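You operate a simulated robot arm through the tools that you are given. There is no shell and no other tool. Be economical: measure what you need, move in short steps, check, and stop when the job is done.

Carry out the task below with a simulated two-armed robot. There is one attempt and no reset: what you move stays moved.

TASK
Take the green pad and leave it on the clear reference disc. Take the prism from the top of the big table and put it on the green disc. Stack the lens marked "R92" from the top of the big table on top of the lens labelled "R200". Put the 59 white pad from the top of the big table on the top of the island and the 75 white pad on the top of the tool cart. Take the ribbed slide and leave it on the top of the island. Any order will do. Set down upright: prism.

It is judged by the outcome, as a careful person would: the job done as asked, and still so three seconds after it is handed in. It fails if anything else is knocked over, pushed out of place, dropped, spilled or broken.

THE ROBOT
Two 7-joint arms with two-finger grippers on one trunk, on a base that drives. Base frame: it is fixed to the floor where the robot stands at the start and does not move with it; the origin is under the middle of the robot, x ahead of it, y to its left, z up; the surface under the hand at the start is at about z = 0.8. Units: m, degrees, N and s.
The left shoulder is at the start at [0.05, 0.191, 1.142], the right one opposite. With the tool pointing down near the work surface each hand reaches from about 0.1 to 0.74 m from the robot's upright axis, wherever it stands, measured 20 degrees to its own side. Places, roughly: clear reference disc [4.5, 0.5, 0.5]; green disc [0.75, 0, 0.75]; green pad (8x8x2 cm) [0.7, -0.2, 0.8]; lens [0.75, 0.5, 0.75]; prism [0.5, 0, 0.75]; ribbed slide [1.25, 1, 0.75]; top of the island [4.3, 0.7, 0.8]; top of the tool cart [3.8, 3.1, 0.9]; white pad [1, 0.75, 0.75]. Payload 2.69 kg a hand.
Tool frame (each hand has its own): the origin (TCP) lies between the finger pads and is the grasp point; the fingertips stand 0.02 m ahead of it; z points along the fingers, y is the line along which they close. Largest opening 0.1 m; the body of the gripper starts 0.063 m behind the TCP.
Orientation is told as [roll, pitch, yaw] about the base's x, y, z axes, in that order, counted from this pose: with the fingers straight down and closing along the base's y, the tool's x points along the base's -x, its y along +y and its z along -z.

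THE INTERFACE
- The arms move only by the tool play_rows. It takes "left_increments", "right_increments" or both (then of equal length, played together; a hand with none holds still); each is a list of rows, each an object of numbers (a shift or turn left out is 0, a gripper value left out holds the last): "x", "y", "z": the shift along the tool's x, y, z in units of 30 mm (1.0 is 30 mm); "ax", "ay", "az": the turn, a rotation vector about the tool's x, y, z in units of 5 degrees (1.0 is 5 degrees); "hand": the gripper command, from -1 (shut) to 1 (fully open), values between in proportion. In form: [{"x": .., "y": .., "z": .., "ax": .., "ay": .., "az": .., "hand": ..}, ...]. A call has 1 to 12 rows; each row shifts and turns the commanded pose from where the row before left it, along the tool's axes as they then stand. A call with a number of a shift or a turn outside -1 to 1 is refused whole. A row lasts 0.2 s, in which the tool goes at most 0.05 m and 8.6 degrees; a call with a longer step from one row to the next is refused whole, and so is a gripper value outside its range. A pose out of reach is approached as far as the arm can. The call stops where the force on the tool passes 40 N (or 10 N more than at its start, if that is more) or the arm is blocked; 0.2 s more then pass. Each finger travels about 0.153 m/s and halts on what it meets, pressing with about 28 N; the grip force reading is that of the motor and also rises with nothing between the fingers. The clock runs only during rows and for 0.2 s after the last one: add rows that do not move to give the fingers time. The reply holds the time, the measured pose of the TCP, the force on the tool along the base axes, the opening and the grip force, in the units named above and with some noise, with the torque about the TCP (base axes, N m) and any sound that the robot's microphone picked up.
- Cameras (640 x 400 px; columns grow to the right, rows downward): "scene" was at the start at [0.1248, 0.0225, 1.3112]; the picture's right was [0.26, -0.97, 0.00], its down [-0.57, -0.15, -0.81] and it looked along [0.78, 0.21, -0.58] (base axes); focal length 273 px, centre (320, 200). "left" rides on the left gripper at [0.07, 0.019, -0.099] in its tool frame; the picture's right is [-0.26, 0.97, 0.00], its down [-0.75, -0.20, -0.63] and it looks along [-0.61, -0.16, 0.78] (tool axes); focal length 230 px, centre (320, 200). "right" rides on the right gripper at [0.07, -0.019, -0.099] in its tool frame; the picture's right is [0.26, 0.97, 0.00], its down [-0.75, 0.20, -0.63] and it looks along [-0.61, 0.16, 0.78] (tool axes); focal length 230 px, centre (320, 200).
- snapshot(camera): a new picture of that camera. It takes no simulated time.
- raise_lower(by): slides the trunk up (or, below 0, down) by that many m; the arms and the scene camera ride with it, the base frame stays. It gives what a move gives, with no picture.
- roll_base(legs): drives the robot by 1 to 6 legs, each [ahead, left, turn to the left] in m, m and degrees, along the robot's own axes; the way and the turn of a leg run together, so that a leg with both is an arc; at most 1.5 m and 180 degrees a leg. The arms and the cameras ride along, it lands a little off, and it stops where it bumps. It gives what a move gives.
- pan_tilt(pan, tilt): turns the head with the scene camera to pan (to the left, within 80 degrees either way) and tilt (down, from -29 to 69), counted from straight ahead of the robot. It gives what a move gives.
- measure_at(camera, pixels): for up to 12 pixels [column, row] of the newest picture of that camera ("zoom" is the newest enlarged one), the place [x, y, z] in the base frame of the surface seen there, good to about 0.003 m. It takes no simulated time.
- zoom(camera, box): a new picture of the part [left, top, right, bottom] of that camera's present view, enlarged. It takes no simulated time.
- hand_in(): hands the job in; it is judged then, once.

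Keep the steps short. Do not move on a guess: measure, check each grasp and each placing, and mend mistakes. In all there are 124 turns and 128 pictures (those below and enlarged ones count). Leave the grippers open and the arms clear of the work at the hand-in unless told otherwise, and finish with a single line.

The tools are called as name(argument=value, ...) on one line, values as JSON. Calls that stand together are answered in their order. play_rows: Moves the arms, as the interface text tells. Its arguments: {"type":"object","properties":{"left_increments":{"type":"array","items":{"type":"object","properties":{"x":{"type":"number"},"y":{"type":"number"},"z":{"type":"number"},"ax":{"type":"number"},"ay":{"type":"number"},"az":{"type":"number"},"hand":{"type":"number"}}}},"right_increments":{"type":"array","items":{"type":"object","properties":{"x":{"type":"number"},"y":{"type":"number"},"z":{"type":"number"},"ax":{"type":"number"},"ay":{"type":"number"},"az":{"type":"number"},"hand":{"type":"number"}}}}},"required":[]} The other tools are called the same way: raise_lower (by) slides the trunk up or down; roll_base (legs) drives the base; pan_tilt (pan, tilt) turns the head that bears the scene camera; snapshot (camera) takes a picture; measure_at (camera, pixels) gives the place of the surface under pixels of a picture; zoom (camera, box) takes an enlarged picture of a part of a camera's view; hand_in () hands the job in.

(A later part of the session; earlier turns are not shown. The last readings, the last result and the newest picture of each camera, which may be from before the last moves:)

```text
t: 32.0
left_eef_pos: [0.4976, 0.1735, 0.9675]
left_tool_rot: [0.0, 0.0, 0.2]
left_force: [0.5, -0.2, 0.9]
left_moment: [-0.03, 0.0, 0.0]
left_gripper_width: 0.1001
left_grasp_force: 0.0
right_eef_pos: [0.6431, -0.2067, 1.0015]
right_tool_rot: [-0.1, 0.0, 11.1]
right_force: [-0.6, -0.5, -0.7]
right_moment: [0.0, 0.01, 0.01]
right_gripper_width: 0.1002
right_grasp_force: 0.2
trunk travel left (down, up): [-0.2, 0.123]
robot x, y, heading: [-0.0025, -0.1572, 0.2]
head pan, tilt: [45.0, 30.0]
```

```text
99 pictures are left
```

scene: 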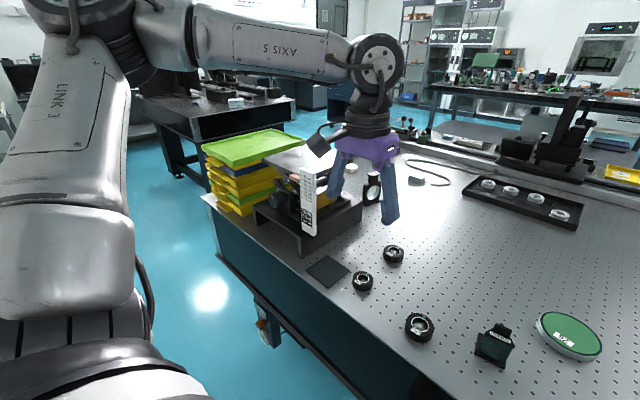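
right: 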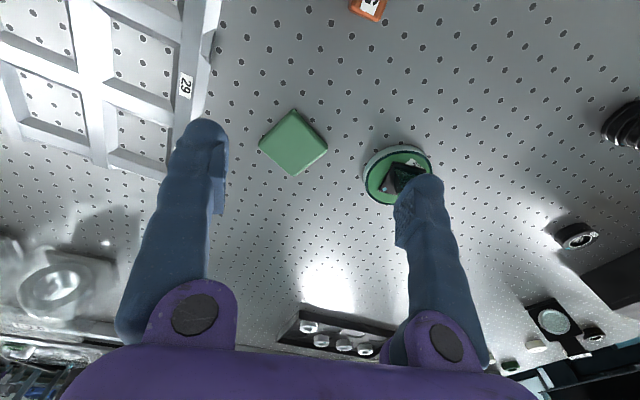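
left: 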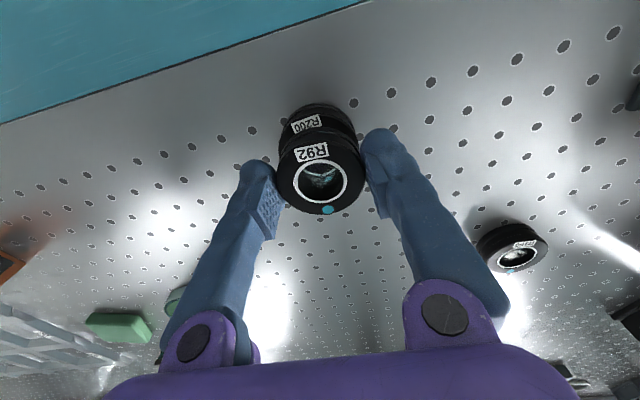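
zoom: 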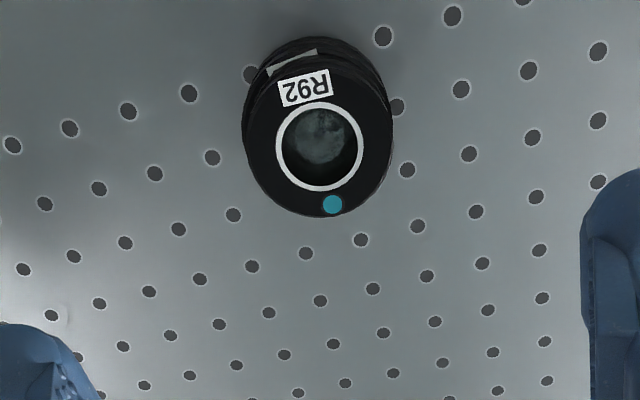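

The stack is good. Before taking the green pad I look round for the route, the island, the cart, and the clear disc.

pan_tilt(pan=15, tilt=8)

snapshot(camera="scene")

pan_tilt(pan=75, tilt=20)

snapshot(camera="scene")

pan_tilt(pan=-35, tilt=20)

snapshot(camera="scene")

```text
t: 33.0
left_eef_pos: [0.4974, 0.1734, 0.9683]
left_tool_rot: [0.0, 0.1, 0.1]
left_force: [0.1, -1.3, 0.6]
left_moment: [0.01, 0.01, 0.02]
left_gripper_width: 0.1001
left_grasp_force: 0.0
right_eef_pos: [0.6421, -0.2073, 1.0011]
right_tool_rot: [0.1, 0.0, 11.1]
right_force: [-0.4, -0.9, -0.2]
right_moment: [-0.01, -0.02, -0.02]
right_gripper_width: 0.1001
right_grasp_force: 0.1
trunk travel left (down, up): [-0.2, 0.123]
robot x, y, heading: [-0.001, -0.1576, -0.1]
head pan, tilt: [15.0, 8.0]
```

```text
98 pictures are left
```

scene: 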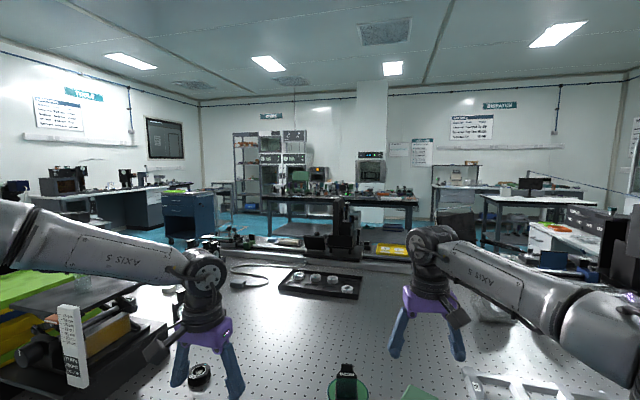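

```text
t: 34.3
left_eef_pos: [0.4975, 0.1718, 0.9684]
left_tool_rot: [0.0, 0.0, 0.1]
left_force: [0.2, 0.3, 1.0]
left_moment: [0.02, 0.0, 0.01]
left_gripper_width: 0.1
left_grasp_force: 0.1
right_eef_pos: [0.6424, -0.2068, 1.0021]
right_tool_rot: [0.1, 0.1, 11.1]
right_force: [-0.5, 0.5, 0.1]
right_moment: [-0.02, 0.01, 0.0]
right_gripper_width: 0.0999
right_grasp_force: 0.0
trunk travel left (down, up): [-0.2, 0.123]
robot x, y, heading: [-0.001, -0.1569, 0.2]
head pan, tilt: [75.0, 20.0]
```

```text
97 pictures are left
```

scene: 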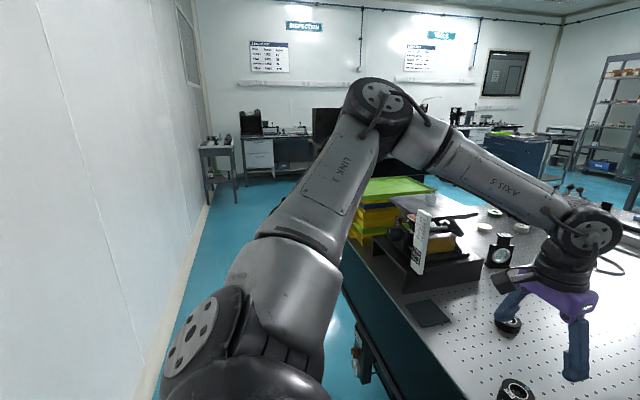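

```text
t: 36.1
left_eef_pos: [0.4983, 0.1717, 0.9671]
left_tool_rot: [0.0, 0.0, 0.1]
left_force: [0.0, 0.6, 0.2]
left_moment: [0.01, 0.02, 0.01]
left_gripper_width: 0.0999
left_grasp_force: 0.0
right_eef_pos: [0.6422, -0.2063, 1.0008]
right_tool_rot: [0.1, 0.1, 11.1]
right_force: [0.1, 0.8, 0.9]
right_moment: [0.0, 0.04, 0.01]
right_gripper_width: 0.1001
right_grasp_force: 0.0
trunk travel left (down, up): [-0.2, 0.123]
robot x, y, heading: [0.0008, -0.1632, -0.3]
head pan, tilt: [-35.0, 20.0]
```

```text
96 pictures are left
```

scene: 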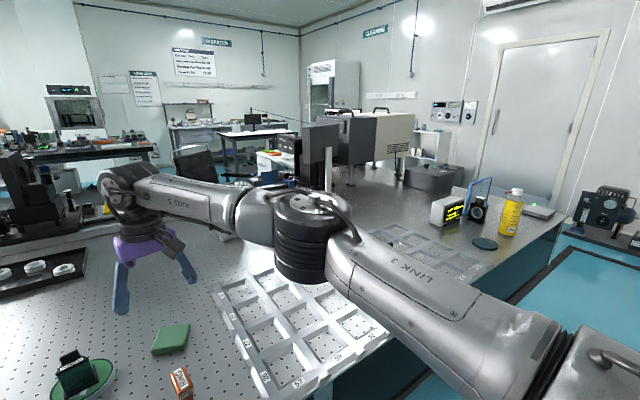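

The island is the dark table beyond at about (4.3, 0.7), the blue cabinet far left is the tool cart; route goes round the left end. First the green pad: roll ahead 6 cm, then look.

roll_base(legs=[[0.06, 0, 0]])

play_rows(right_increments=[{"az": 1}, {"az": 1}, {"az": 1}, {"az": 1}, {"az": 1}, {"az": 1}, {"az": 1}, {"az": 0.4}, {"z": 0.8}, {}])

snapshot(camera="right")

```text
t: 37.1
left_eef_pos: [0.558, 0.1715, 0.9673]
left_tool_rot: [0.0, 0.0, 0.1]
left_force: [-0.5, -0.9, -0.4]
left_moment: [-0.03, 0.04, 0.0]
left_gripper_width: 0.1001
left_grasp_force: 0.1
right_eef_pos: [0.7022, -0.2072, 1.0004]
right_tool_rot: [0.0, 0.1, 11.1]
right_force: [0.4, -0.7, -0.3]
right_moment: [-0.01, 0.01, -0.02]
right_gripper_width: 0.0999
right_grasp_force: 0.1
trunk travel left (down, up): [-0.2, 0.123]
robot x, y, heading: [0.0572, -0.1587, 0.2]
head pan, tilt: [-35.0, 20.0]
```

```text
t: 39.3
left_eef_pos: [0.5566, 0.1724, 0.9679]
left_tool_rot: [0.0, 0.0, 0.0]
left_force: [-0.1, -0.3, 0.0]
left_moment: [-0.02, -0.01, 0.01]
left_gripper_width: 0.1
left_grasp_force: 0.1
right_eef_pos: [0.7018, -0.2063, 0.9772]
right_tool_rot: [0.0, 0.0, -26.0]
right_force: [-0.1, -0.2, -0.6]
right_moment: [0.04, 0.0, 0.01]
right_gripper_width: 0.1
right_grasp_force: 0.1
trunk travel left (down, up): [-0.2, 0.123]
robot x, y, heading: [0.0603, -0.1619, 0.2]
head pan, tilt: [-35.0, 20.0]
```

```text
95 pictures are left
```

right: 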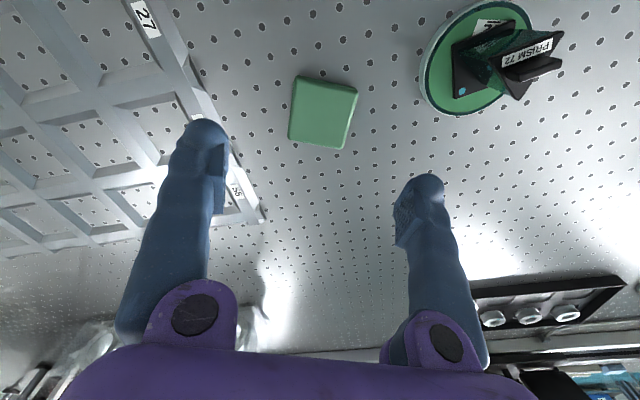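

measure_at(camera="right", pixels=[[299, 77], [356, 88], [342, 147], [291, 136], [325, 110], [215, 150], [240, 200], [295, 110], [350, 118]])

```text
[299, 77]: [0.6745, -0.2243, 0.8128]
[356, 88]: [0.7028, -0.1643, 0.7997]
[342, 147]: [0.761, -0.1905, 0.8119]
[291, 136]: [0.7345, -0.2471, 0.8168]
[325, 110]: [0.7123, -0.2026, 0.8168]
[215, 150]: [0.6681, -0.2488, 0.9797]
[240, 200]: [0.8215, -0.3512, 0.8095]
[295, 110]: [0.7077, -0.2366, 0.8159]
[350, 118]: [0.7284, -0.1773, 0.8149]
```

measure_at(camera="right", pixels=[[190, 75], [203, 100], [237, 165], [258, 215]])

```text
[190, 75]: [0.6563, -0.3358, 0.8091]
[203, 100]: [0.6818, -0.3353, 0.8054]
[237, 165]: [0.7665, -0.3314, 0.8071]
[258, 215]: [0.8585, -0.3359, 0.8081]
```

Pad centre (0.718, −0.207), yaw −26°. Shift over it and lower to z≈0.824.

play_rows(right_increments=[{"x": -0.5, "y": 0.23}, {"z": 1}, {"z": 1}, {"z": 1}, {"z": 1}, {"z": 1}, {"z": 0.1}, {}])

snapshot(camera="right")

```text
t: 41.1
left_eef_pos: [0.5575, 0.172, 0.9681]
left_tool_rot: [0.0, 0.1, 0.1]
left_force: [-0.3, 0.2, -1.0]
left_moment: [-0.02, -0.03, 0.02]
left_gripper_width: 0.1001
left_grasp_force: 0.0
right_eef_pos: [0.7133, -0.2088, 0.8249]
right_tool_rot: [0.0, -0.1, -26.0]
right_force: [1.8, -0.2, 0.3]
right_moment: [-0.01, 0.01, 0.02]
right_gripper_width: 0.0999
right_grasp_force: 0.1
right hand out of reach, approached as far as the arm can: row 6
trunk travel left (down, up): [-0.2, 0.123]
robot x, y, heading: [0.062, -0.1542, 0.0]
head pan, tilt: [-35.0, 20.0]
```

```text
94 pictures are left
```

right: 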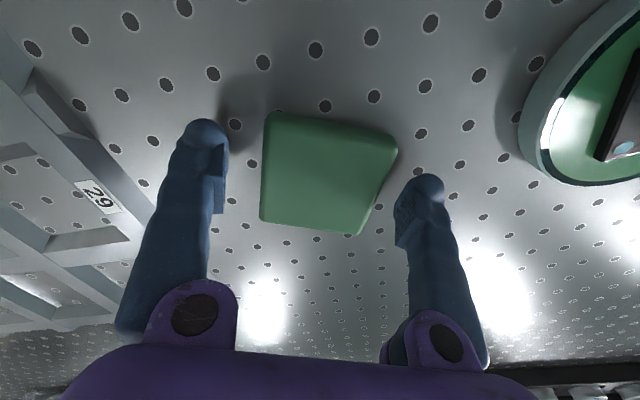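

Centred between the fingers. Close and lift.

play_rows(right_increments=[{"hand": 0.3}, {"hand": -0.2}, {"hand": -1}, {}, {}])

play_rows(right_increments=[{"z": -0.5}, {"z": -1}, {"z": -1}, {"z": -1}, {"z": -1}, {"z": -1}, {}])

snapshot(camera="right")

```text
t: 42.3
left_eef_pos: [0.5573, 0.1723, 0.9687]
left_tool_rot: [-0.1, 0.0, 0.1]
left_force: [-0.4, 0.7, 0.9]
left_moment: [0.05, 0.0, 0.0]
left_gripper_width: 0.1003
left_grasp_force: 0.1
right_eef_pos: [0.713, -0.2086, 0.8248]
right_tool_rot: [0.0, 0.0, -26.1]
right_force: [0.7, -0.6, -0.2]
right_moment: [0.02, 0.01, -0.02]
right_gripper_width: 0.0681
right_grasp_force: 28.4
trunk travel left (down, up): [-0.2, 0.123]
robot x, y, heading: [0.0573, -0.1587, 0.2]
head pan, tilt: [-35.0, 20.0]
```

```text
t: 43.9
left_eef_pos: [0.5577, 0.1717, 0.9677]
left_tool_rot: [0.0, 0.0, 0.1]
left_force: [-0.7, -0.9, -0.1]
left_moment: [-0.02, 0.0, 0.0]
left_gripper_width: 0.0999
left_grasp_force: 0.0
right_eef_pos: [0.7145, -0.2088, 0.9894]
right_tool_rot: [0.0, 0.1, -26.0]
right_force: [0.1, 0.4, 0.0]
right_moment: [0.03, 0.0, -0.02]
right_gripper_width: 0.0683
right_grasp_force: 28.1
right hand out of reach, approached as far as the arm can: row 2
trunk travel left (down, up): [-0.2, 0.123]
robot x, y, heading: [0.0593, -0.1574, 0.0]
head pan, tilt: [-35.0, 20.0]
```

```text
93 pictures are left
```

right: 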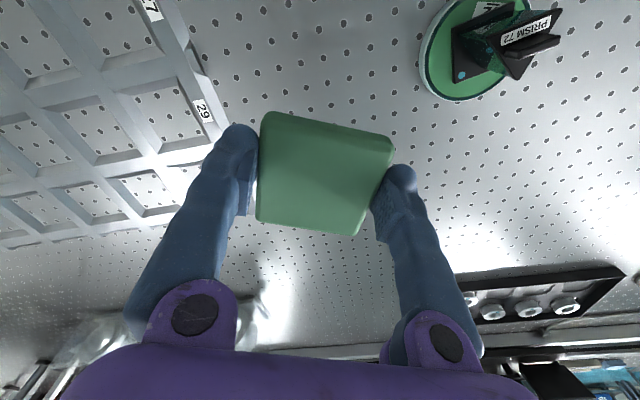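

Pad is held. I raise and tuck both hands for driving.

play_rows(right_increments=[{"x": 0.94, "y": -0.457, "z": -0.45}, {"x": 0.94, "y": -0.457, "z": -0.45}, {"x": 0.94, "y": -0.457, "z": -0.45}, {"x": 0.94, "y": -0.457, "z": -0.45}, {"x": 0.94, "y": -0.457, "z": -0.45}, {"x": 0.94, "y": -0.457, "z": -0.45}, {"x": 0.94, "y": -0.457, "z": -0.45}, {"x": 0.94, "y": -0.457, "z": -0.45}, {}], left_increments=[{"x": 0.3, "z": -0.5}, {"x": 0.3, "z": -0.5}, {"x": 0.3, "z": -0.5}, {"x": 0.3, "z": -0.5}, {"x": 0.3, "z": -0.5}, {"x": 0.3, "z": -0.5}, {"x": 0.3, "z": -0.5}, {"x": 0.3, "z": -0.5}, {}])

pan_tilt(pan=60, tilt=30)

snapshot(camera="scene")

```text
t: 45.9
left_eef_pos: [0.4846, 0.1719, 1.0885]
left_tool_rot: [0.0, 0.0, 0.1]
left_force: [1.0, -0.1, 0.3]
left_moment: [0.03, -0.01, 0.01]
left_gripper_width: 0.1003
left_grasp_force: 0.0
right_eef_pos: [0.4631, -0.2096, 1.098]
right_tool_rot: [0.0, 0.1, -26.0]
right_force: [-0.1, 0.1, 0.3]
right_moment: [0.0, 0.01, 0.02]
right_gripper_width: 0.0683
right_grasp_force: 28.3
trunk travel left (down, up): [-0.2, 0.123]
robot x, y, heading: [0.0589, -0.1585, 0.0]
head pan, tilt: [-35.0, 20.0]
```

```text
t: 47.6
left_eef_pos: [0.4854, 0.1726, 1.089]
left_tool_rot: [0.0, 0.0, 0.1]
left_force: [0.0, -0.5, 0.5]
left_moment: [-0.02, -0.03, 0.0]
left_gripper_width: 0.0997
left_grasp_force: 0.0
right_eef_pos: [0.4634, -0.2081, 1.0981]
right_tool_rot: [0.0, 0.0, -26.0]
right_force: [0.1, 0.2, -0.2]
right_moment: [0.0, 0.01, 0.01]
right_gripper_width: 0.0682
right_grasp_force: 27.8
trunk travel left (down, up): [-0.2, 0.123]
robot x, y, heading: [0.0562, -0.1591, -0.1]
head pan, tilt: [60.0, 30.0]
```

```text
92 pictures are left
```

scene: 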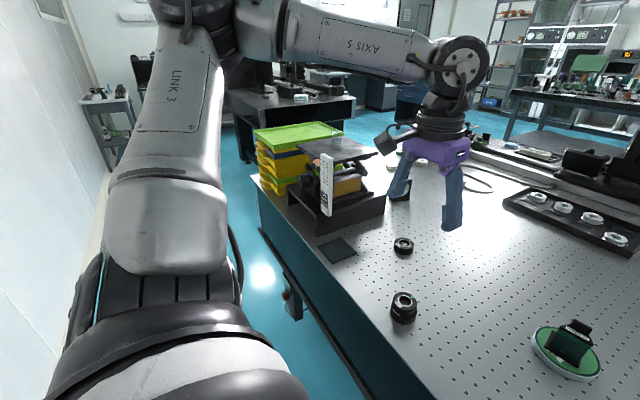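

I measure the table edge, the fixture on its front, and free floor.

measure_at(camera="scene", pixels=[[256, 178], [262, 255], [290, 300], [98, 240], [110, 190], [235, 170], [265, 280], [130, 150], [250, 145], [340, 140], [345, 265], [310, 125]])

```text
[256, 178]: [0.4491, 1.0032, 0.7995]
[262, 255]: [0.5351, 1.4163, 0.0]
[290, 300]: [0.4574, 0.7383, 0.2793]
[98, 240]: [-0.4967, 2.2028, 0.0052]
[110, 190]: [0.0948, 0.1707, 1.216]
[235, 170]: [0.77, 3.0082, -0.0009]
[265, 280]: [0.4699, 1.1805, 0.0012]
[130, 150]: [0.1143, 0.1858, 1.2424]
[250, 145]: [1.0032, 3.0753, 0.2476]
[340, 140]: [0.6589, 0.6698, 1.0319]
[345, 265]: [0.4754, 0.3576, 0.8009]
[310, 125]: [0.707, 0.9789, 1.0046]
```

Plan: back off 15 cm, then drive left past the table's left end (y≈1.0).

roll_base(legs=[[-0.15, 0, 0], [0, 1.2, 0], [0, 0.75, 0]])

pan_tilt(pan=10, tilt=30)

snapshot(camera="scene")

```text
t: 66.0
left_eef_pos: [0.3374, 2.1238, 1.087]
left_tool_rot: [0.0, 0.0, -0.1]
left_force: [-0.5, -0.9, -0.1]
left_moment: [-0.02, -0.01, -0.02]
left_gripper_width: 0.1
left_grasp_force: 0.1
right_eef_pos: [0.3147, 1.7432, 1.0982]
right_tool_rot: [-0.1, 0.0, -26.1]
right_force: [0.0, 0.0, -0.2]
right_moment: [-0.01, -0.01, 0.04]
right_gripper_width: 0.0682
right_grasp_force: 28.1
trunk travel left (down, up): [-0.2, 0.123]
robot x, y, heading: [-0.092, 1.7965, 0.1]
head pan, tilt: [60.0, 30.0]
```

```text
t: 67.2
left_eef_pos: [0.3384, 2.1232, 1.0886]
left_tool_rot: [0.0, 0.0, -0.1]
left_force: [0.2, 0.5, -0.1]
left_moment: [0.02, 0.03, 0.02]
left_gripper_width: 0.1
left_grasp_force: 0.0
right_eef_pos: [0.3147, 1.7432, 1.0974]
right_tool_rot: [0.0, 0.0, -26.1]
right_force: [-0.7, 0.1, -0.4]
right_moment: [0.0, 0.0, -0.02]
right_gripper_width: 0.0682
right_grasp_force: 27.6
trunk travel left (down, up): [-0.2, 0.123]
robot x, y, heading: [-0.0906, 1.7915, 0.1]
head pan, tilt: [10.0, 30.0]
```

```text
91 pictures are left
```

scene: 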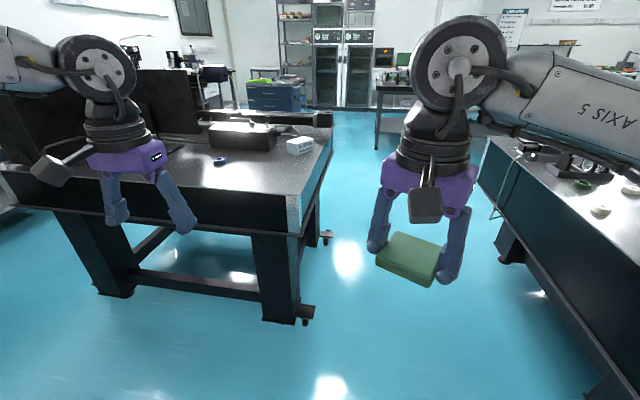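

A second table stands on the left. I measure its edge and the aisle.

measure_at(camera="scene", pixels=[[299, 228], [331, 125], [305, 318], [325, 240], [490, 155], [500, 250], [600, 360], [40, 200], [345, 300], [379, 148], [525, 165]])

```text
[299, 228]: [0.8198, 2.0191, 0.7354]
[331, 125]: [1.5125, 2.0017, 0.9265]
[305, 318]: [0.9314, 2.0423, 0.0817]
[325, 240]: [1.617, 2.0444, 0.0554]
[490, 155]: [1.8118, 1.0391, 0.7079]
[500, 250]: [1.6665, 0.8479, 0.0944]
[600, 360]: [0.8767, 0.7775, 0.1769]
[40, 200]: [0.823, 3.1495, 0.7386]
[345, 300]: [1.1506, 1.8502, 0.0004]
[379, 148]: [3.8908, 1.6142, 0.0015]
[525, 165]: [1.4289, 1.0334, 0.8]
```

Aisle is y 1.04–2.0. Go to (0.16, 1.55), turn right 90°, then sidestep to x≈1.1.

roll_base(legs=[[0.25, -0.2, 0], [0, 0, -90], [0, 0.95, 0]])

pan_tilt(pan=0, tilt=45)

snapshot(camera="scene")

```text
t: 81.6
left_eef_pos: [1.4286, 1.1484, 1.0872]
left_tool_rot: [0.1, 0.0, -90.6]
left_force: [-0.1, -0.4, -1.2]
left_moment: [0.0, 0.05, -0.01]
left_gripper_width: 0.0999
left_grasp_force: 0.1
right_eef_pos: [1.0483, 1.1746, 1.0978]
right_tool_rot: [0.1, -0.1, -116.7]
right_force: [-1.1, 0.9, -0.5]
right_moment: [0.02, 0.03, 0.02]
right_gripper_width: 0.0684
right_grasp_force: 28.5
trunk travel left (down, up): [-0.2, 0.123]
robot x, y, heading: [1.102, 1.5804, -90.6]
head pan, tilt: [10.0, 30.0]
```

```text
t: 82.4
left_eef_pos: [1.4295, 1.1476, 1.0887]
left_tool_rot: [-0.1, -0.1, -90.6]
left_force: [0.5, 0.3, 0.2]
left_moment: [-0.01, 0.03, -0.03]
left_gripper_width: 0.0997
left_grasp_force: 0.0
right_eef_pos: [1.0484, 1.1741, 1.0983]
right_tool_rot: [0.0, 0.0, -116.7]
right_force: [-0.5, 0.7, -0.5]
right_moment: [-0.01, -0.04, -0.02]
right_gripper_width: 0.0682
right_grasp_force: 28.1
trunk travel left (down, up): [-0.2, 0.123]
robot x, y, heading: [1.1033, 1.5812, -90.6]
head pan, tilt: [0.0, 45.0]
```

```text
90 pictures are left
```

scene: 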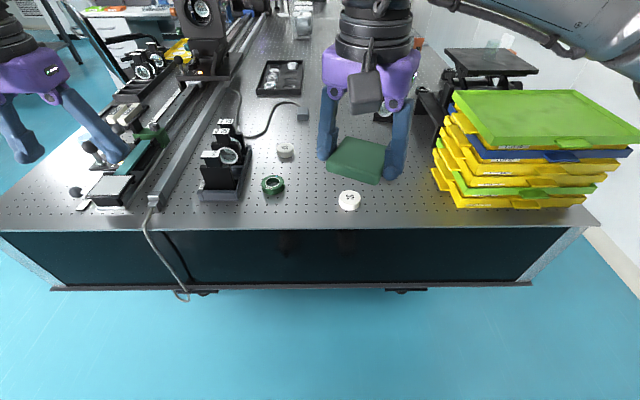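

zoom(camera="scene", box=[190, 100, 400, 230])

measure_at(camera="scene", pixels=[[349, 198], [286, 148], [272, 182], [225, 185], [225, 150], [222, 128], [240, 228], [450, 190], [470, 95], [150, 208]])

```text
3.05 times, centred on (295, 165) of scene
```

zoom: 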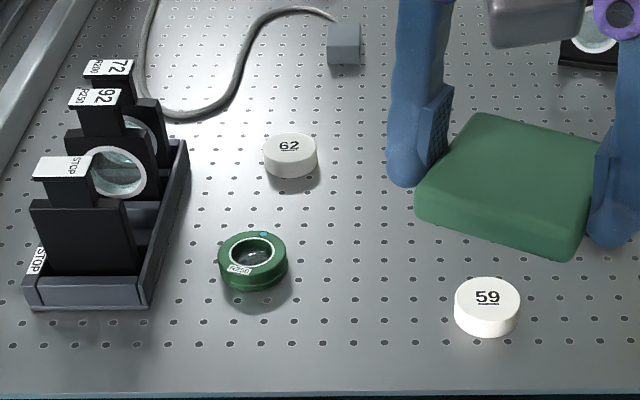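

```text
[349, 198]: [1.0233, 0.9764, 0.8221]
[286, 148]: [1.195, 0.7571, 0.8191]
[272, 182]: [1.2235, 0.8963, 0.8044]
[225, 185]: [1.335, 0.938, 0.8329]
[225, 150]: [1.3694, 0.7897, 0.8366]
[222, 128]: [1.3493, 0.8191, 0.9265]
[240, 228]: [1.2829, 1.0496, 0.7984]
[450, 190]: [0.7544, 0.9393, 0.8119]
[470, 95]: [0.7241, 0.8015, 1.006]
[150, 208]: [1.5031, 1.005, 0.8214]
```

The 59 pad is at about (1.02, 0.97); 62 is a distractor, another may hide behind the held pad. I move the right hand aside and look at the slides and other pad.

play_rows(right_increments=[{"x": 0.12, "y": -1, "z": -0.3}, {"x": 0.12, "y": -1, "z": -0.3}, {"x": 0.12, "y": -1, "z": -0.3}, {"x": 0.12, "y": -1, "z": -0.3}, {"x": 0.12, "y": -1, "z": -0.3}, {"x": 0.12, "y": -1, "z": -0.3}, {}])

zoom(camera="scene", box=[180, 110, 290, 205])

snapshot(camera="scene")

```text
t: 84.0
left_eef_pos: [1.4282, 1.1476, 1.0877]
left_tool_rot: [0.0, 0.0, -90.6]
left_force: [0.2, 0.1, -0.4]
left_moment: [0.0, 0.0, 0.0]
left_gripper_width: 0.1
left_grasp_force: 0.0
right_eef_pos: [0.8968, 1.2745, 1.1513]
right_tool_rot: [-0.1, 0.1, -116.5]
right_force: [0.0, -0.7, 0.1]
right_moment: [0.0, 0.02, 0.01]
right_gripper_width: 0.0681
right_grasp_force: 27.9
trunk travel left (down, up): [-0.2, 0.123]
robot x, y, heading: [1.102, 1.5785, -90.4]
head pan, tilt: [0.0, 45.0]
```

```text
4.21 times, centred on (235, 158) of scene
```

zoom: 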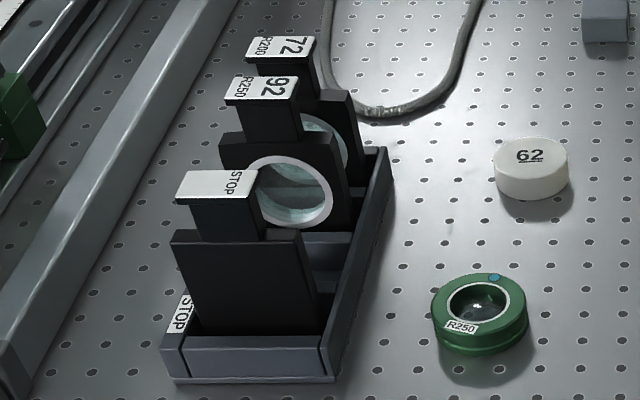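

```text
87 pictures are left
```

scene: 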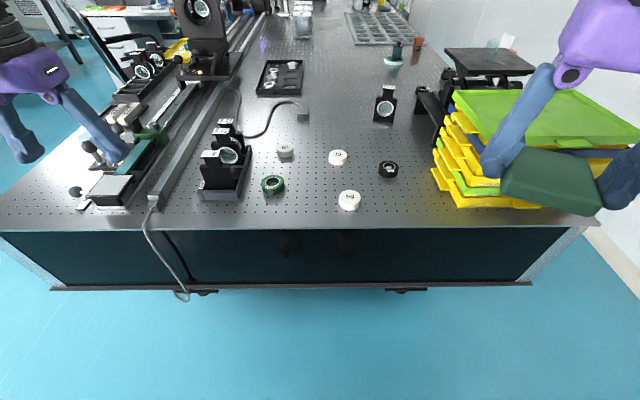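

The third white pad is at (338,158). I zoom on it, on the single slide, and use the left hand camera for the slide rack.

zoom(camera="scene", box=[320, 80, 410, 215])

snapshot(camera="left")

measure_at(camera="scene", pixels=[[338, 155], [349, 194], [388, 167], [384, 120], [286, 147], [272, 180], [220, 170], [228, 155], [228, 133], [226, 122], [200, 195], [243, 160]])

```text
2.96 times, centred on (365, 148) of scene
```

zoom: 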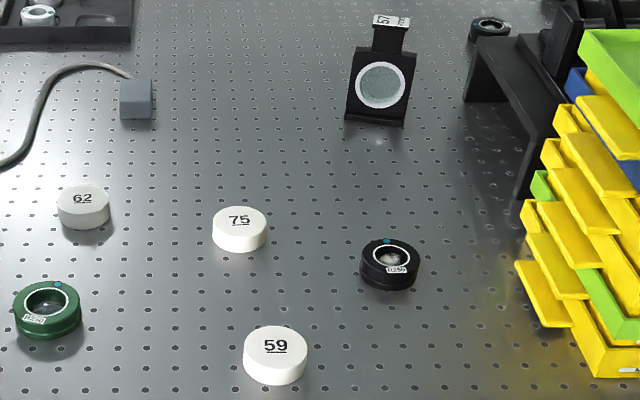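

```text
85 pictures are left
```

left: 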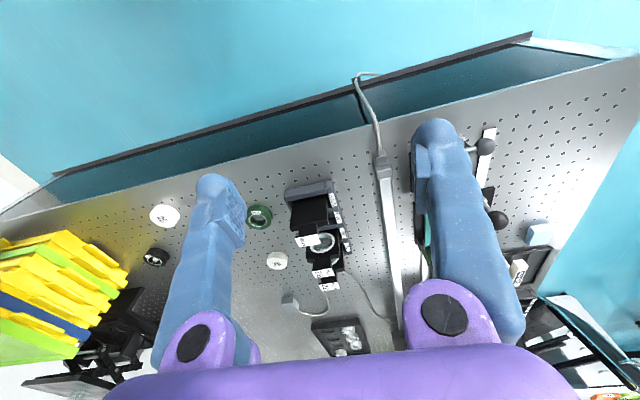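

```text
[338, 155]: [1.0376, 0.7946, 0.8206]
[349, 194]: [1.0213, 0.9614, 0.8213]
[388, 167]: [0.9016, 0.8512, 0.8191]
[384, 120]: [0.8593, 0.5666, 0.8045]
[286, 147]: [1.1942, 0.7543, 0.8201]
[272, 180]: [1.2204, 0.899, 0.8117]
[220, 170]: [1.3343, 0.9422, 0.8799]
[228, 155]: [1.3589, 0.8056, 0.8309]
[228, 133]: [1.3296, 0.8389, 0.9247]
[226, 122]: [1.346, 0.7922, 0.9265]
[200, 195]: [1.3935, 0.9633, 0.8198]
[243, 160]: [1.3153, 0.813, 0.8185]
```

75 is at (1.038, 0.79). Close-up of the rack from the left camera.

zoom(camera="left", box=[270, 170, 370, 300])

```text
3.08 times, centred on (320, 235) of left
```

zoom: 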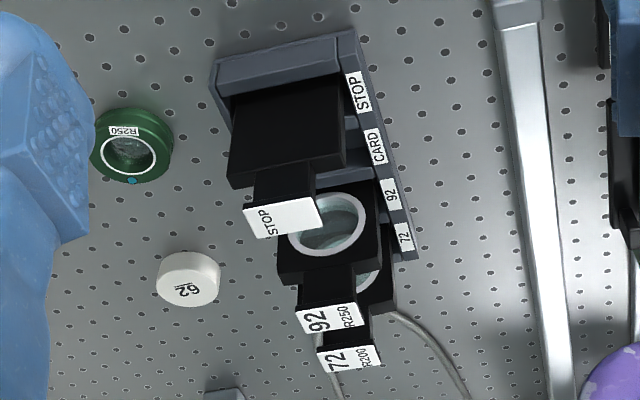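

play_rows(left_increments=[{"y": -0.83, "z": 0.3}, {"y": -0.83, "z": 0.3}, {"y": -0.83, "z": 0.3}, {"y": -0.83, "z": 0.3}, {}])

zoom(camera="left", box=[220, 100, 420, 300])

zoom(camera="scene", box=[60, 10, 220, 110])

zoom(camera="scene", box=[365, 75, 405, 130])

```text
t: 85.2
left_eef_pos: [1.328, 1.1497, 1.0521]
left_tool_rot: [-0.1, 0.1, -90.6]
left_force: [0.0, -0.2, -0.1]
left_moment: [0.0, 0.0, -0.02]
left_gripper_width: 0.0999
left_grasp_force: 0.0
right_eef_pos: [0.8972, 1.2743, 1.1505]
right_tool_rot: [-0.1, 0.0, -116.7]
right_force: [-0.6, 0.3, -0.6]
right_moment: [-0.01, 0.01, 0.03]
right_gripper_width: 0.068
right_grasp_force: 28.0
trunk travel left (down, up): [-0.2, 0.123]
robot x, y, heading: [1.1007, 1.5779, -90.4]
head pan, tilt: [0.0, 45.0]
```

```text
2.00 times, centred on (320, 200) of left
```

zoom: 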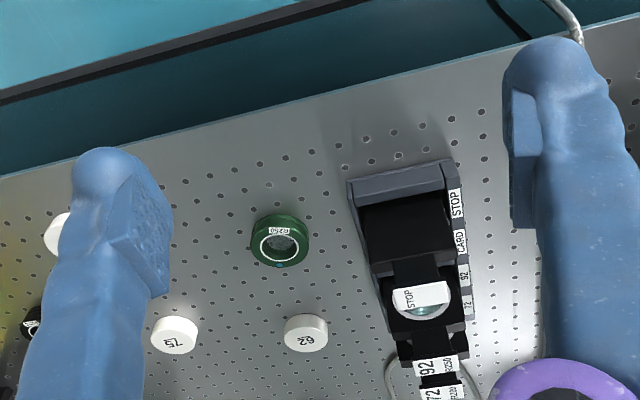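

```text
4.00 times, centred on (140, 60) of scene
```

zoom: 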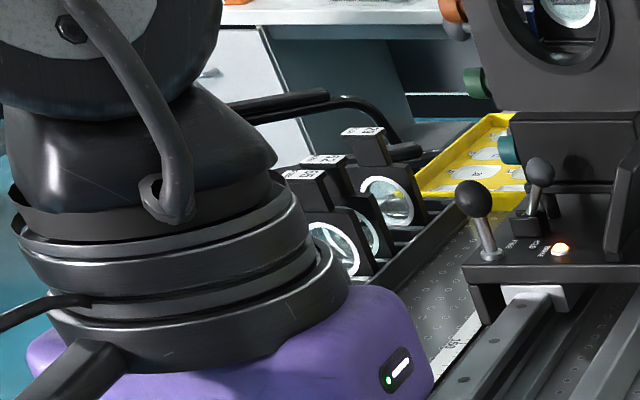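

```text
7.27 times, centred on (385, 102) of scene
```

zoom: 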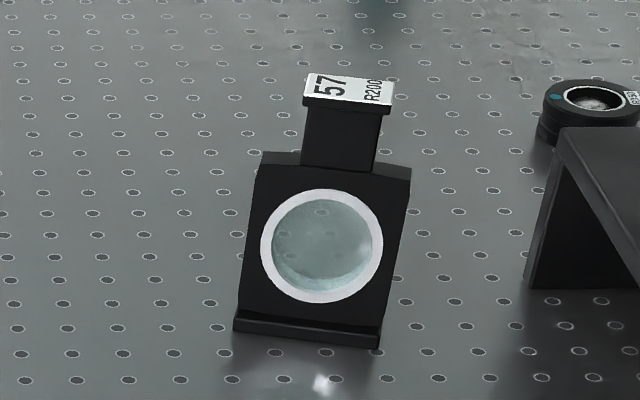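

Not evidently ribbed so far. I zoom on the rail area on the left.

zoom(camera="scene", box=[60, 60, 220, 215])

zoom(camera="scene", box=[195, 112, 260, 205])

```text
2.58 times, centred on (140, 138) of scene
```

zoom: 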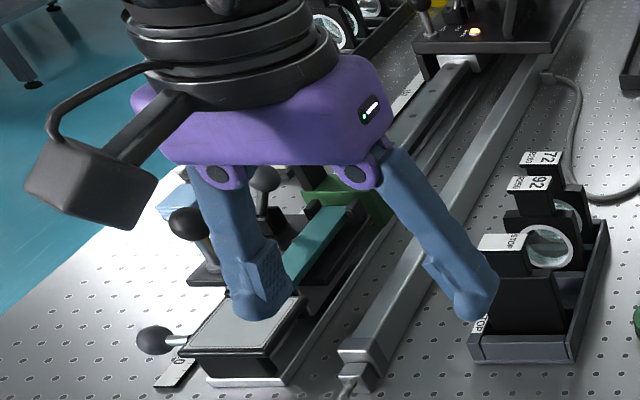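

```text
4.30 times, centred on (228, 158) of scene
```

zoom: 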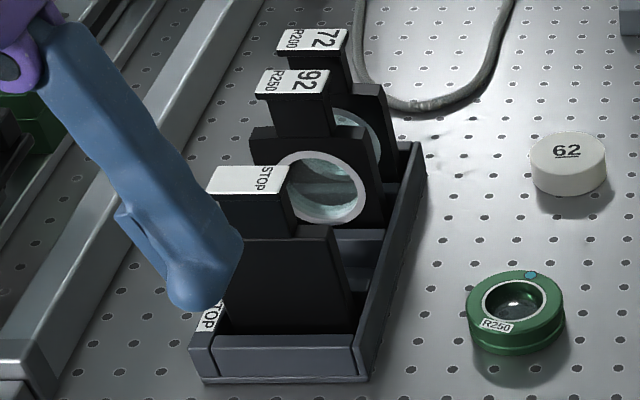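

The STOP slide is the closest to the stated place; I'll check its hidden face once lifted. Roll 8 cm nearer and measure the rack with the left camera.

roll_base(legs=[[0.08, 0, 0]])

snapshot(camera="left")

zoom(camera="left", box=[270, 140, 370, 220])

```text
t: 86.3
left_eef_pos: [1.3278, 1.0689, 1.0525]
left_tool_rot: [0.0, 0.0, -90.6]
left_force: [0.1, -0.5, 0.0]
left_moment: [0.04, 0.02, -0.01]
left_gripper_width: 0.0997
left_grasp_force: 0.0
right_eef_pos: [0.8951, 1.1935, 1.1506]
right_tool_rot: [0.0, 0.2, -116.6]
right_force: [-0.8, -0.2, -0.9]
right_moment: [0.01, -0.02, 0.0]
right_gripper_width: 0.068
right_grasp_force: 28.1
trunk travel left (down, up): [-0.2, 0.123]
robot x, y, heading: [1.1009, 1.4986, -90.7]
head pan, tilt: [0.0, 45.0]
```

```text
78 pictures are left
```

left: 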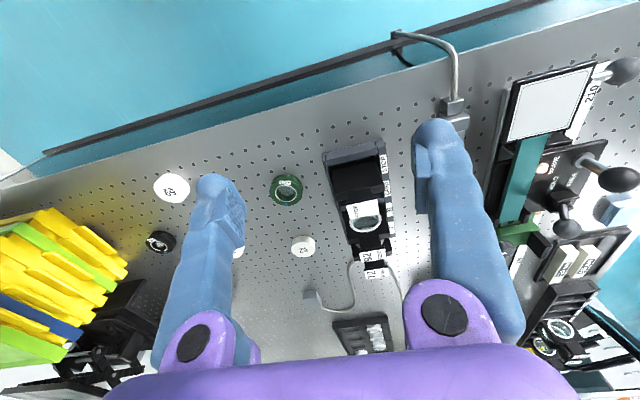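

```text
5.00 times, centred on (320, 180) of left
```

zoom: 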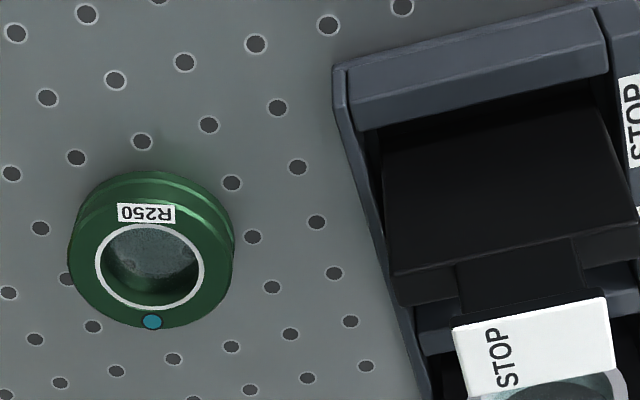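

There's a tray with other small slide-like pieces at right (550–600, 255). Zoom.

zoom(camera="left", box=[500, 200, 640, 290])

measure_at(camera="left", pixels=[[560, 262], [585, 262], [360, 205], [378, 232], [350, 212], [375, 258], [366, 217], [355, 185], [380, 205], [333, 183]])

```text
4.44 times, centred on (570, 245) of left
```

zoom: 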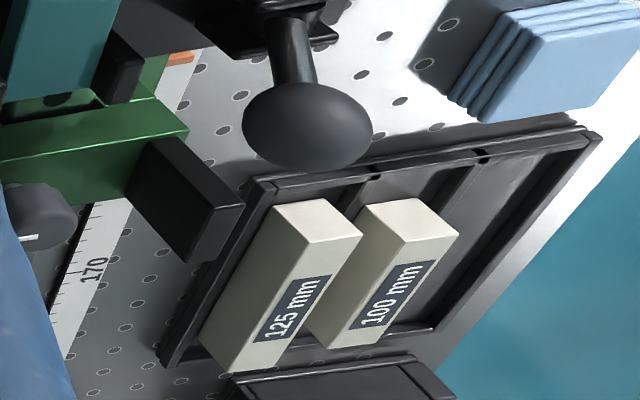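

```text
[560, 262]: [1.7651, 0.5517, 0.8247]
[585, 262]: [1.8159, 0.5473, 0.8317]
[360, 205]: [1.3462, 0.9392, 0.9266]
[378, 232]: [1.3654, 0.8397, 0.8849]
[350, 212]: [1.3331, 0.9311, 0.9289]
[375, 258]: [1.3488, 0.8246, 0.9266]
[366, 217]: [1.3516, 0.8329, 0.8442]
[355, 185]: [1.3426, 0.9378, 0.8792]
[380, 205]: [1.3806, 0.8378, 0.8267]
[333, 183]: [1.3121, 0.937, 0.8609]
```

measure_at(camera="left", pixels=[[348, 207], [376, 201], [378, 213], [351, 218], [363, 210], [352, 202], [383, 190], [348, 197], [330, 168], [390, 157], [333, 152], [384, 142]])

```text
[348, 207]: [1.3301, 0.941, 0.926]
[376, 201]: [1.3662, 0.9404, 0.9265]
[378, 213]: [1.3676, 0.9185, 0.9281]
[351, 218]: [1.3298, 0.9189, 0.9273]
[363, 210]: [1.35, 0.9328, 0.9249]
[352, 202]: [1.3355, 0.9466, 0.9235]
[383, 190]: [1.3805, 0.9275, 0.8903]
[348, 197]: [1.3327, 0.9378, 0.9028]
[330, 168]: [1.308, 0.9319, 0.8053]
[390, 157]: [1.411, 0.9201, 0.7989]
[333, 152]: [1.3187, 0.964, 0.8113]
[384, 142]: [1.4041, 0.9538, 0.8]
```

Cap centre ≈ (1.3485, 0.930), top 0.9265. Move over it, then descend partway.

play_rows(left_increments=[{"x": -0.926, "y": 0.148}, {"x": -0.926, "y": 0.148}, {"x": -0.926, "y": 0.148}, {"x": -0.926, "y": 0.148}, {"x": -0.926, "y": 0.148}, {"z": 1}, {"z": 1}, {"z": 1}, {}])

snapshot(camera="left")

```text
t: 88.3
left_eef_pos: [1.3481, 0.9298, 0.9616]
left_tool_rot: [-0.1, 0.0, -90.6]
left_force: [0.6, 0.5, 0.1]
left_moment: [-0.01, -0.03, 0.05]
left_gripper_width: 0.0999
left_grasp_force: 0.1
right_eef_pos: [0.8958, 1.1939, 1.1514]
right_tool_rot: [-0.1, 0.1, -116.7]
right_force: [-0.1, 0.2, -0.4]
right_moment: [0.01, 0.0, 0.02]
right_gripper_width: 0.0683
right_grasp_force: 27.9
trunk travel left (down, up): [-0.2, 0.123]
robot x, y, heading: [1.1033, 1.4975, -90.6]
head pan, tilt: [0.0, 45.0]
```

```text
75 pictures are left
```

left: 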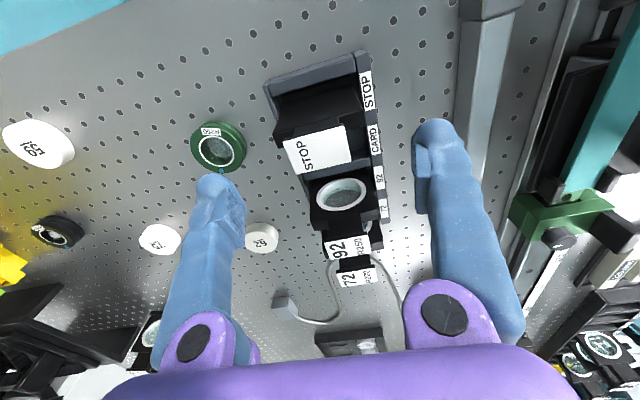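

Well aligned. Descend 55 mm and close on the tab.

play_rows(left_increments=[{"z": 0.9}, {"z": 0.93}, {"hand": 0.3}, {"hand": -0.4}, {"hand": -1}, {}, {}])

snapshot(camera="left")

```text
t: 89.9
left_eef_pos: [1.3552, 0.9375, 0.9113]
left_tool_rot: [-0.1, 0.0, -90.5]
left_force: [-3.4, -0.9, 0.8]
left_moment: [-0.02, 0.24, -0.03]
left_gripper_width: 0.033
left_grasp_force: 27.7
left hand out of reach, approached as far as the arm can: row 2
right_eef_pos: [0.8962, 1.1947, 1.1507]
right_tool_rot: [-0.1, 0.1, -116.6]
right_force: [-0.3, -0.4, 0.6]
right_moment: [0.02, 0.0, 0.02]
right_gripper_width: 0.0681
right_grasp_force: 27.7
trunk travel left (down, up): [-0.2, 0.123]
robot x, y, heading: [1.1001, 1.5005, -90.7]
head pan, tilt: [0.0, 45.0]
```

```text
74 pictures are left
```

left: 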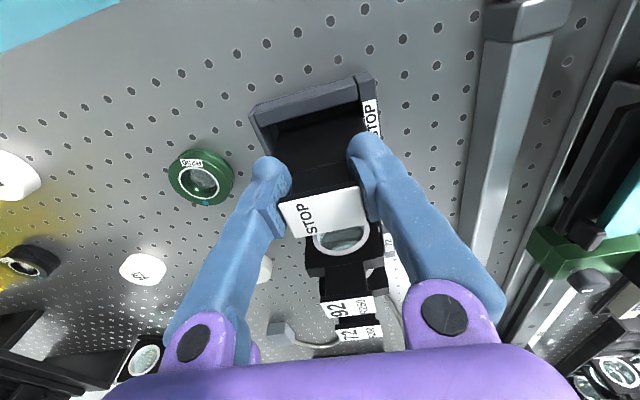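

The arm limit shifted the grasp a few mm sideways (3.4 N side load). I release, rise, and roll the base 10 cm to its right for a clean grasp.

play_rows(left_increments=[{"hand": 0}, {"hand": 1}, {}, {"z": -1}, {"z": -0.8}, {}])

roll_base(legs=[[0, -0.1, 0]])

```text
t: 91.3
left_eef_pos: [1.3544, 0.9386, 0.9656]
left_tool_rot: [0.0, -0.1, -90.6]
left_force: [0.0, -0.5, -0.3]
left_moment: [-0.01, 0.0, -0.02]
left_gripper_width: 0.0999
left_grasp_force: 0.0
right_eef_pos: [0.895, 1.1942, 1.1513]
right_tool_rot: [0.0, 0.0, -116.8]
right_force: [-1.0, -0.9, -1.0]
right_moment: [0.03, -0.01, 0.0]
right_gripper_width: 0.0678
right_grasp_force: 28.3
trunk travel left (down, up): [-0.2, 0.123]
robot x, y, heading: [1.1005, 1.5021, -90.6]
head pan, tilt: [0.0, 45.0]
```

```text
t: 92.8
left_eef_pos: [1.2561, 0.9401, 0.9652]
left_tool_rot: [-0.1, 0.0, -90.6]
left_force: [0.4, 0.2, 0.0]
left_moment: [-0.01, 0.0, -0.01]
left_gripper_width: 0.1
left_grasp_force: 0.0
right_eef_pos: [0.7957, 1.1953, 1.1507]
right_tool_rot: [0.0, 0.0, -116.6]
right_force: [-0.1, 0.2, 0.1]
right_moment: [0.01, -0.02, -0.01]
right_gripper_width: 0.0682
right_grasp_force: 28.2
trunk travel left (down, up): [-0.2, 0.123]
robot x, y, heading: [0.9984, 1.5011, -90.6]
head pan, tilt: [0.0, 45.0]
```

play_rows(left_increments=[{"x": -0.1, "y": 0.77}, {"x": -0.1, "y": 0.77}, {"x": -0.1, "y": 0.77}, {"y": 0.77}, {}, {"z": 0.8}, {"z": 0.4}, {}])

snapshot(camera="left")

```text
t: 94.6
left_eef_pos: [1.3481, 0.9313, 0.9291]
left_tool_rot: [-0.1, -0.1, -90.5]
left_force: [0.1, 0.0, 0.6]
left_moment: [0.01, -0.02, 0.01]
left_gripper_width: 0.1
left_grasp_force: 0.1
right_eef_pos: [0.7951, 1.1964, 1.152]
right_tool_rot: [0.1, 0.0, -116.5]
right_force: [-0.3, 0.1, -0.3]
right_moment: [-0.02, 0.01, 0.02]
right_gripper_width: 0.0683
right_grasp_force: 27.7
trunk travel left (down, up): [-0.2, 0.123]
robot x, y, heading: [1.0, 1.5031, -90.7]
head pan, tilt: [0.0, 45.0]
```

```text
73 pictures are left
```

left: 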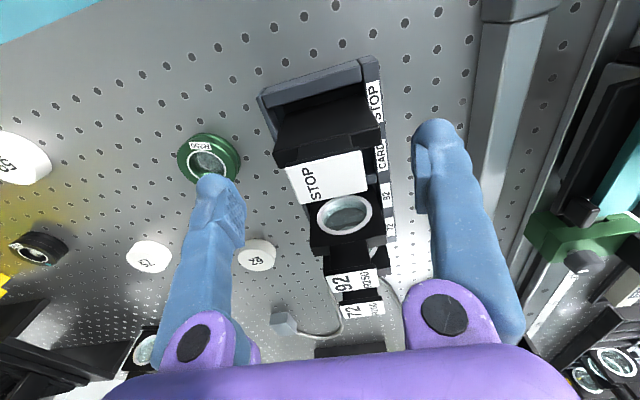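

play_rows(left_increments=[{"z": 0.7}, {"hand": 0.2}, {"hand": -0.4}, {"hand": -1}, {}, {}])

```text
t: 96.0
left_eef_pos: [1.3477, 0.9311, 0.9101]
left_tool_rot: [0.0, -0.2, -90.6]
left_force: [0.4, -0.3, 13.0]
left_moment: [0.01, 0.06, -0.03]
left_gripper_width: 0.033
left_grasp_force: 27.8
right_eef_pos: [0.7958, 1.1961, 1.1502]
right_tool_rot: [0.0, 0.0, -116.6]
right_force: [0.5, 0.0, 0.1]
right_moment: [0.0, 0.03, 0.03]
right_gripper_width: 0.0682
right_grasp_force: 27.9
trunk travel left (down, up): [-0.2, 0.123]
robot x, y, heading: [1.0022, 1.5022, -90.7]
head pan, tilt: [0.0, 45.0]
```

Gripped at 33 mm, fingertips resting on the shoulder. Lift slowly.

play_rows(left_increments=[{"z": -0.3}, {"z": -0.7}, {"z": -1}, {"z": -1}, {"z": -1}, {"z": -0.5}, {}])

snapshot(camera="left")

```text
t: 97.6
left_eef_pos: [1.348, 0.9296, 1.0428]
left_tool_rot: [0.0, 0.0, -90.6]
left_force: [1.1, -0.5, -2.2]
left_moment: [0.03, -0.03, 0.0]
left_gripper_width: 0.0329
left_grasp_force: 28.0
right_eef_pos: [0.7966, 1.1961, 1.1511]
right_tool_rot: [-0.1, 0.0, -116.6]
right_force: [0.1, 0.4, 0.2]
right_moment: [0.04, 0.0, 0.0]
right_gripper_width: 0.0681
right_grasp_force: 28.2
trunk travel left (down, up): [-0.2, 0.123]
robot x, y, heading: [1.0021, 1.4989, -90.9]
head pan, tilt: [0.0, 45.0]
```

```text
72 pictures are left
```

left: 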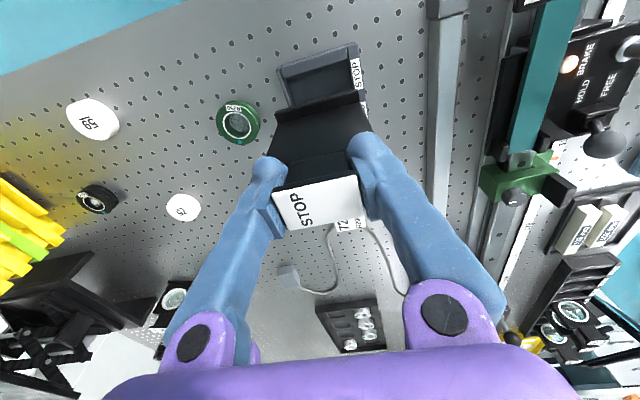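

It came out cleanly. I lift and pull it back, turning it to view its hidden face.

play_rows(left_increments=[{"z": -1}, {"z": -1}, {"x": 1, "z": -1}, {"x": 1, "z": -0.5}, {"x": 1}, {"x": 1}, {"x": 1}, {"x": 0.5}, {}])

play_rows(left_increments=[{"az": 1}, {"az": 1}, {"az": 1}, {"az": 1}, {"az": 1}, {"az": 1}, {"az": 1}, {"az": 1}, {"az": 1}, {"az": 1}, {"az": 1}, {"az": 1}])

pan_tilt(pan=35, tilt=35)

snapshot(camera="scene")

```text
t: 99.6
left_eef_pos: [1.3484, 1.0943, 1.1482]
left_tool_rot: [0.1, -0.1, -90.6]
left_force: [0.2, 0.5, -2.2]
left_moment: [0.0, 0.0, 0.01]
left_gripper_width: 0.033
left_grasp_force: 28.4
right_eef_pos: [0.7965, 1.1949, 1.1503]
right_tool_rot: [0.0, -0.1, -116.6]
right_force: [0.5, -0.1, 0.1]
right_moment: [0.0, 0.01, 0.02]
right_gripper_width: 0.0679
right_grasp_force: 28.3
trunk travel left (down, up): [-0.2, 0.123]
robot x, y, heading: [1.0022, 1.4979, -90.5]
head pan, tilt: [0.0, 45.0]
```

```text
t: 102.2
left_eef_pos: [1.2723, 1.1507, 1.1579]
left_tool_rot: [0.2, 0.2, -150.3]
left_force: [0.1, -0.7, -2.4]
left_moment: [0.0, 0.02, 0.02]
left_gripper_width: 0.0331
left_grasp_force: 27.5
left hand out of reach, approached as far as the arm can: row 9, 10, 11, 12
right_eef_pos: [0.7963, 1.1949, 1.1508]
right_tool_rot: [0.1, 0.0, -116.6]
right_force: [-0.4, 0.4, 0.4]
right_moment: [-0.01, 0.0, -0.01]
right_gripper_width: 0.0682
right_grasp_force: 27.9
trunk travel left (down, up): [-0.2, 0.123]
robot x, y, heading: [1.0053, 1.5027, -90.7]
head pan, tilt: [0.0, 45.0]
```

```text
t: 103.2
left_eef_pos: [1.272, 1.1517, 1.1582]
left_tool_rot: [0.1, 0.1, -150.3]
left_force: [-0.1, 0.2, -1.6]
left_moment: [0.02, -0.02, 0.01]
left_gripper_width: 0.0332
left_grasp_force: 28.4
right_eef_pos: [0.7955, 1.1954, 1.1525]
right_tool_rot: [0.0, 0.0, -116.6]
right_force: [0.3, 0.8, -0.1]
right_moment: [0.0, 0.0, 0.0]
right_gripper_width: 0.068
right_grasp_force: 27.9
trunk travel left (down, up): [-0.2, 0.123]
robot x, y, heading: [1.0035, 1.4991, -90.8]
head pan, tilt: [35.0, 35.0]
```

```text
71 pictures are left
```

scene: 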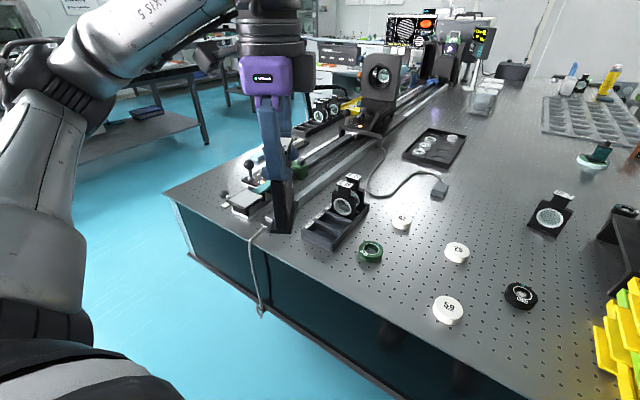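

zoom(camera="scene", box=[240, 150, 340, 245])

```text
4.21 times, centred on (290, 198) of scene
```

zoom: 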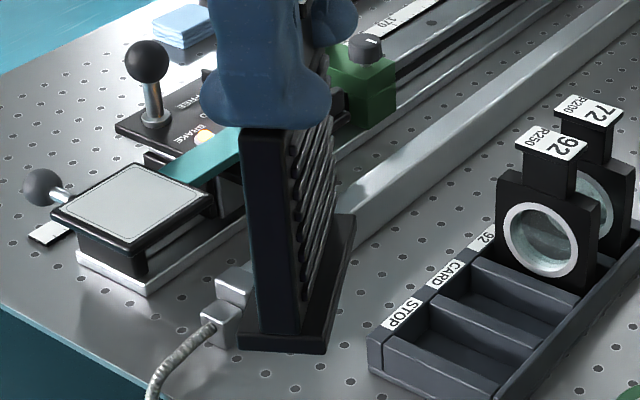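

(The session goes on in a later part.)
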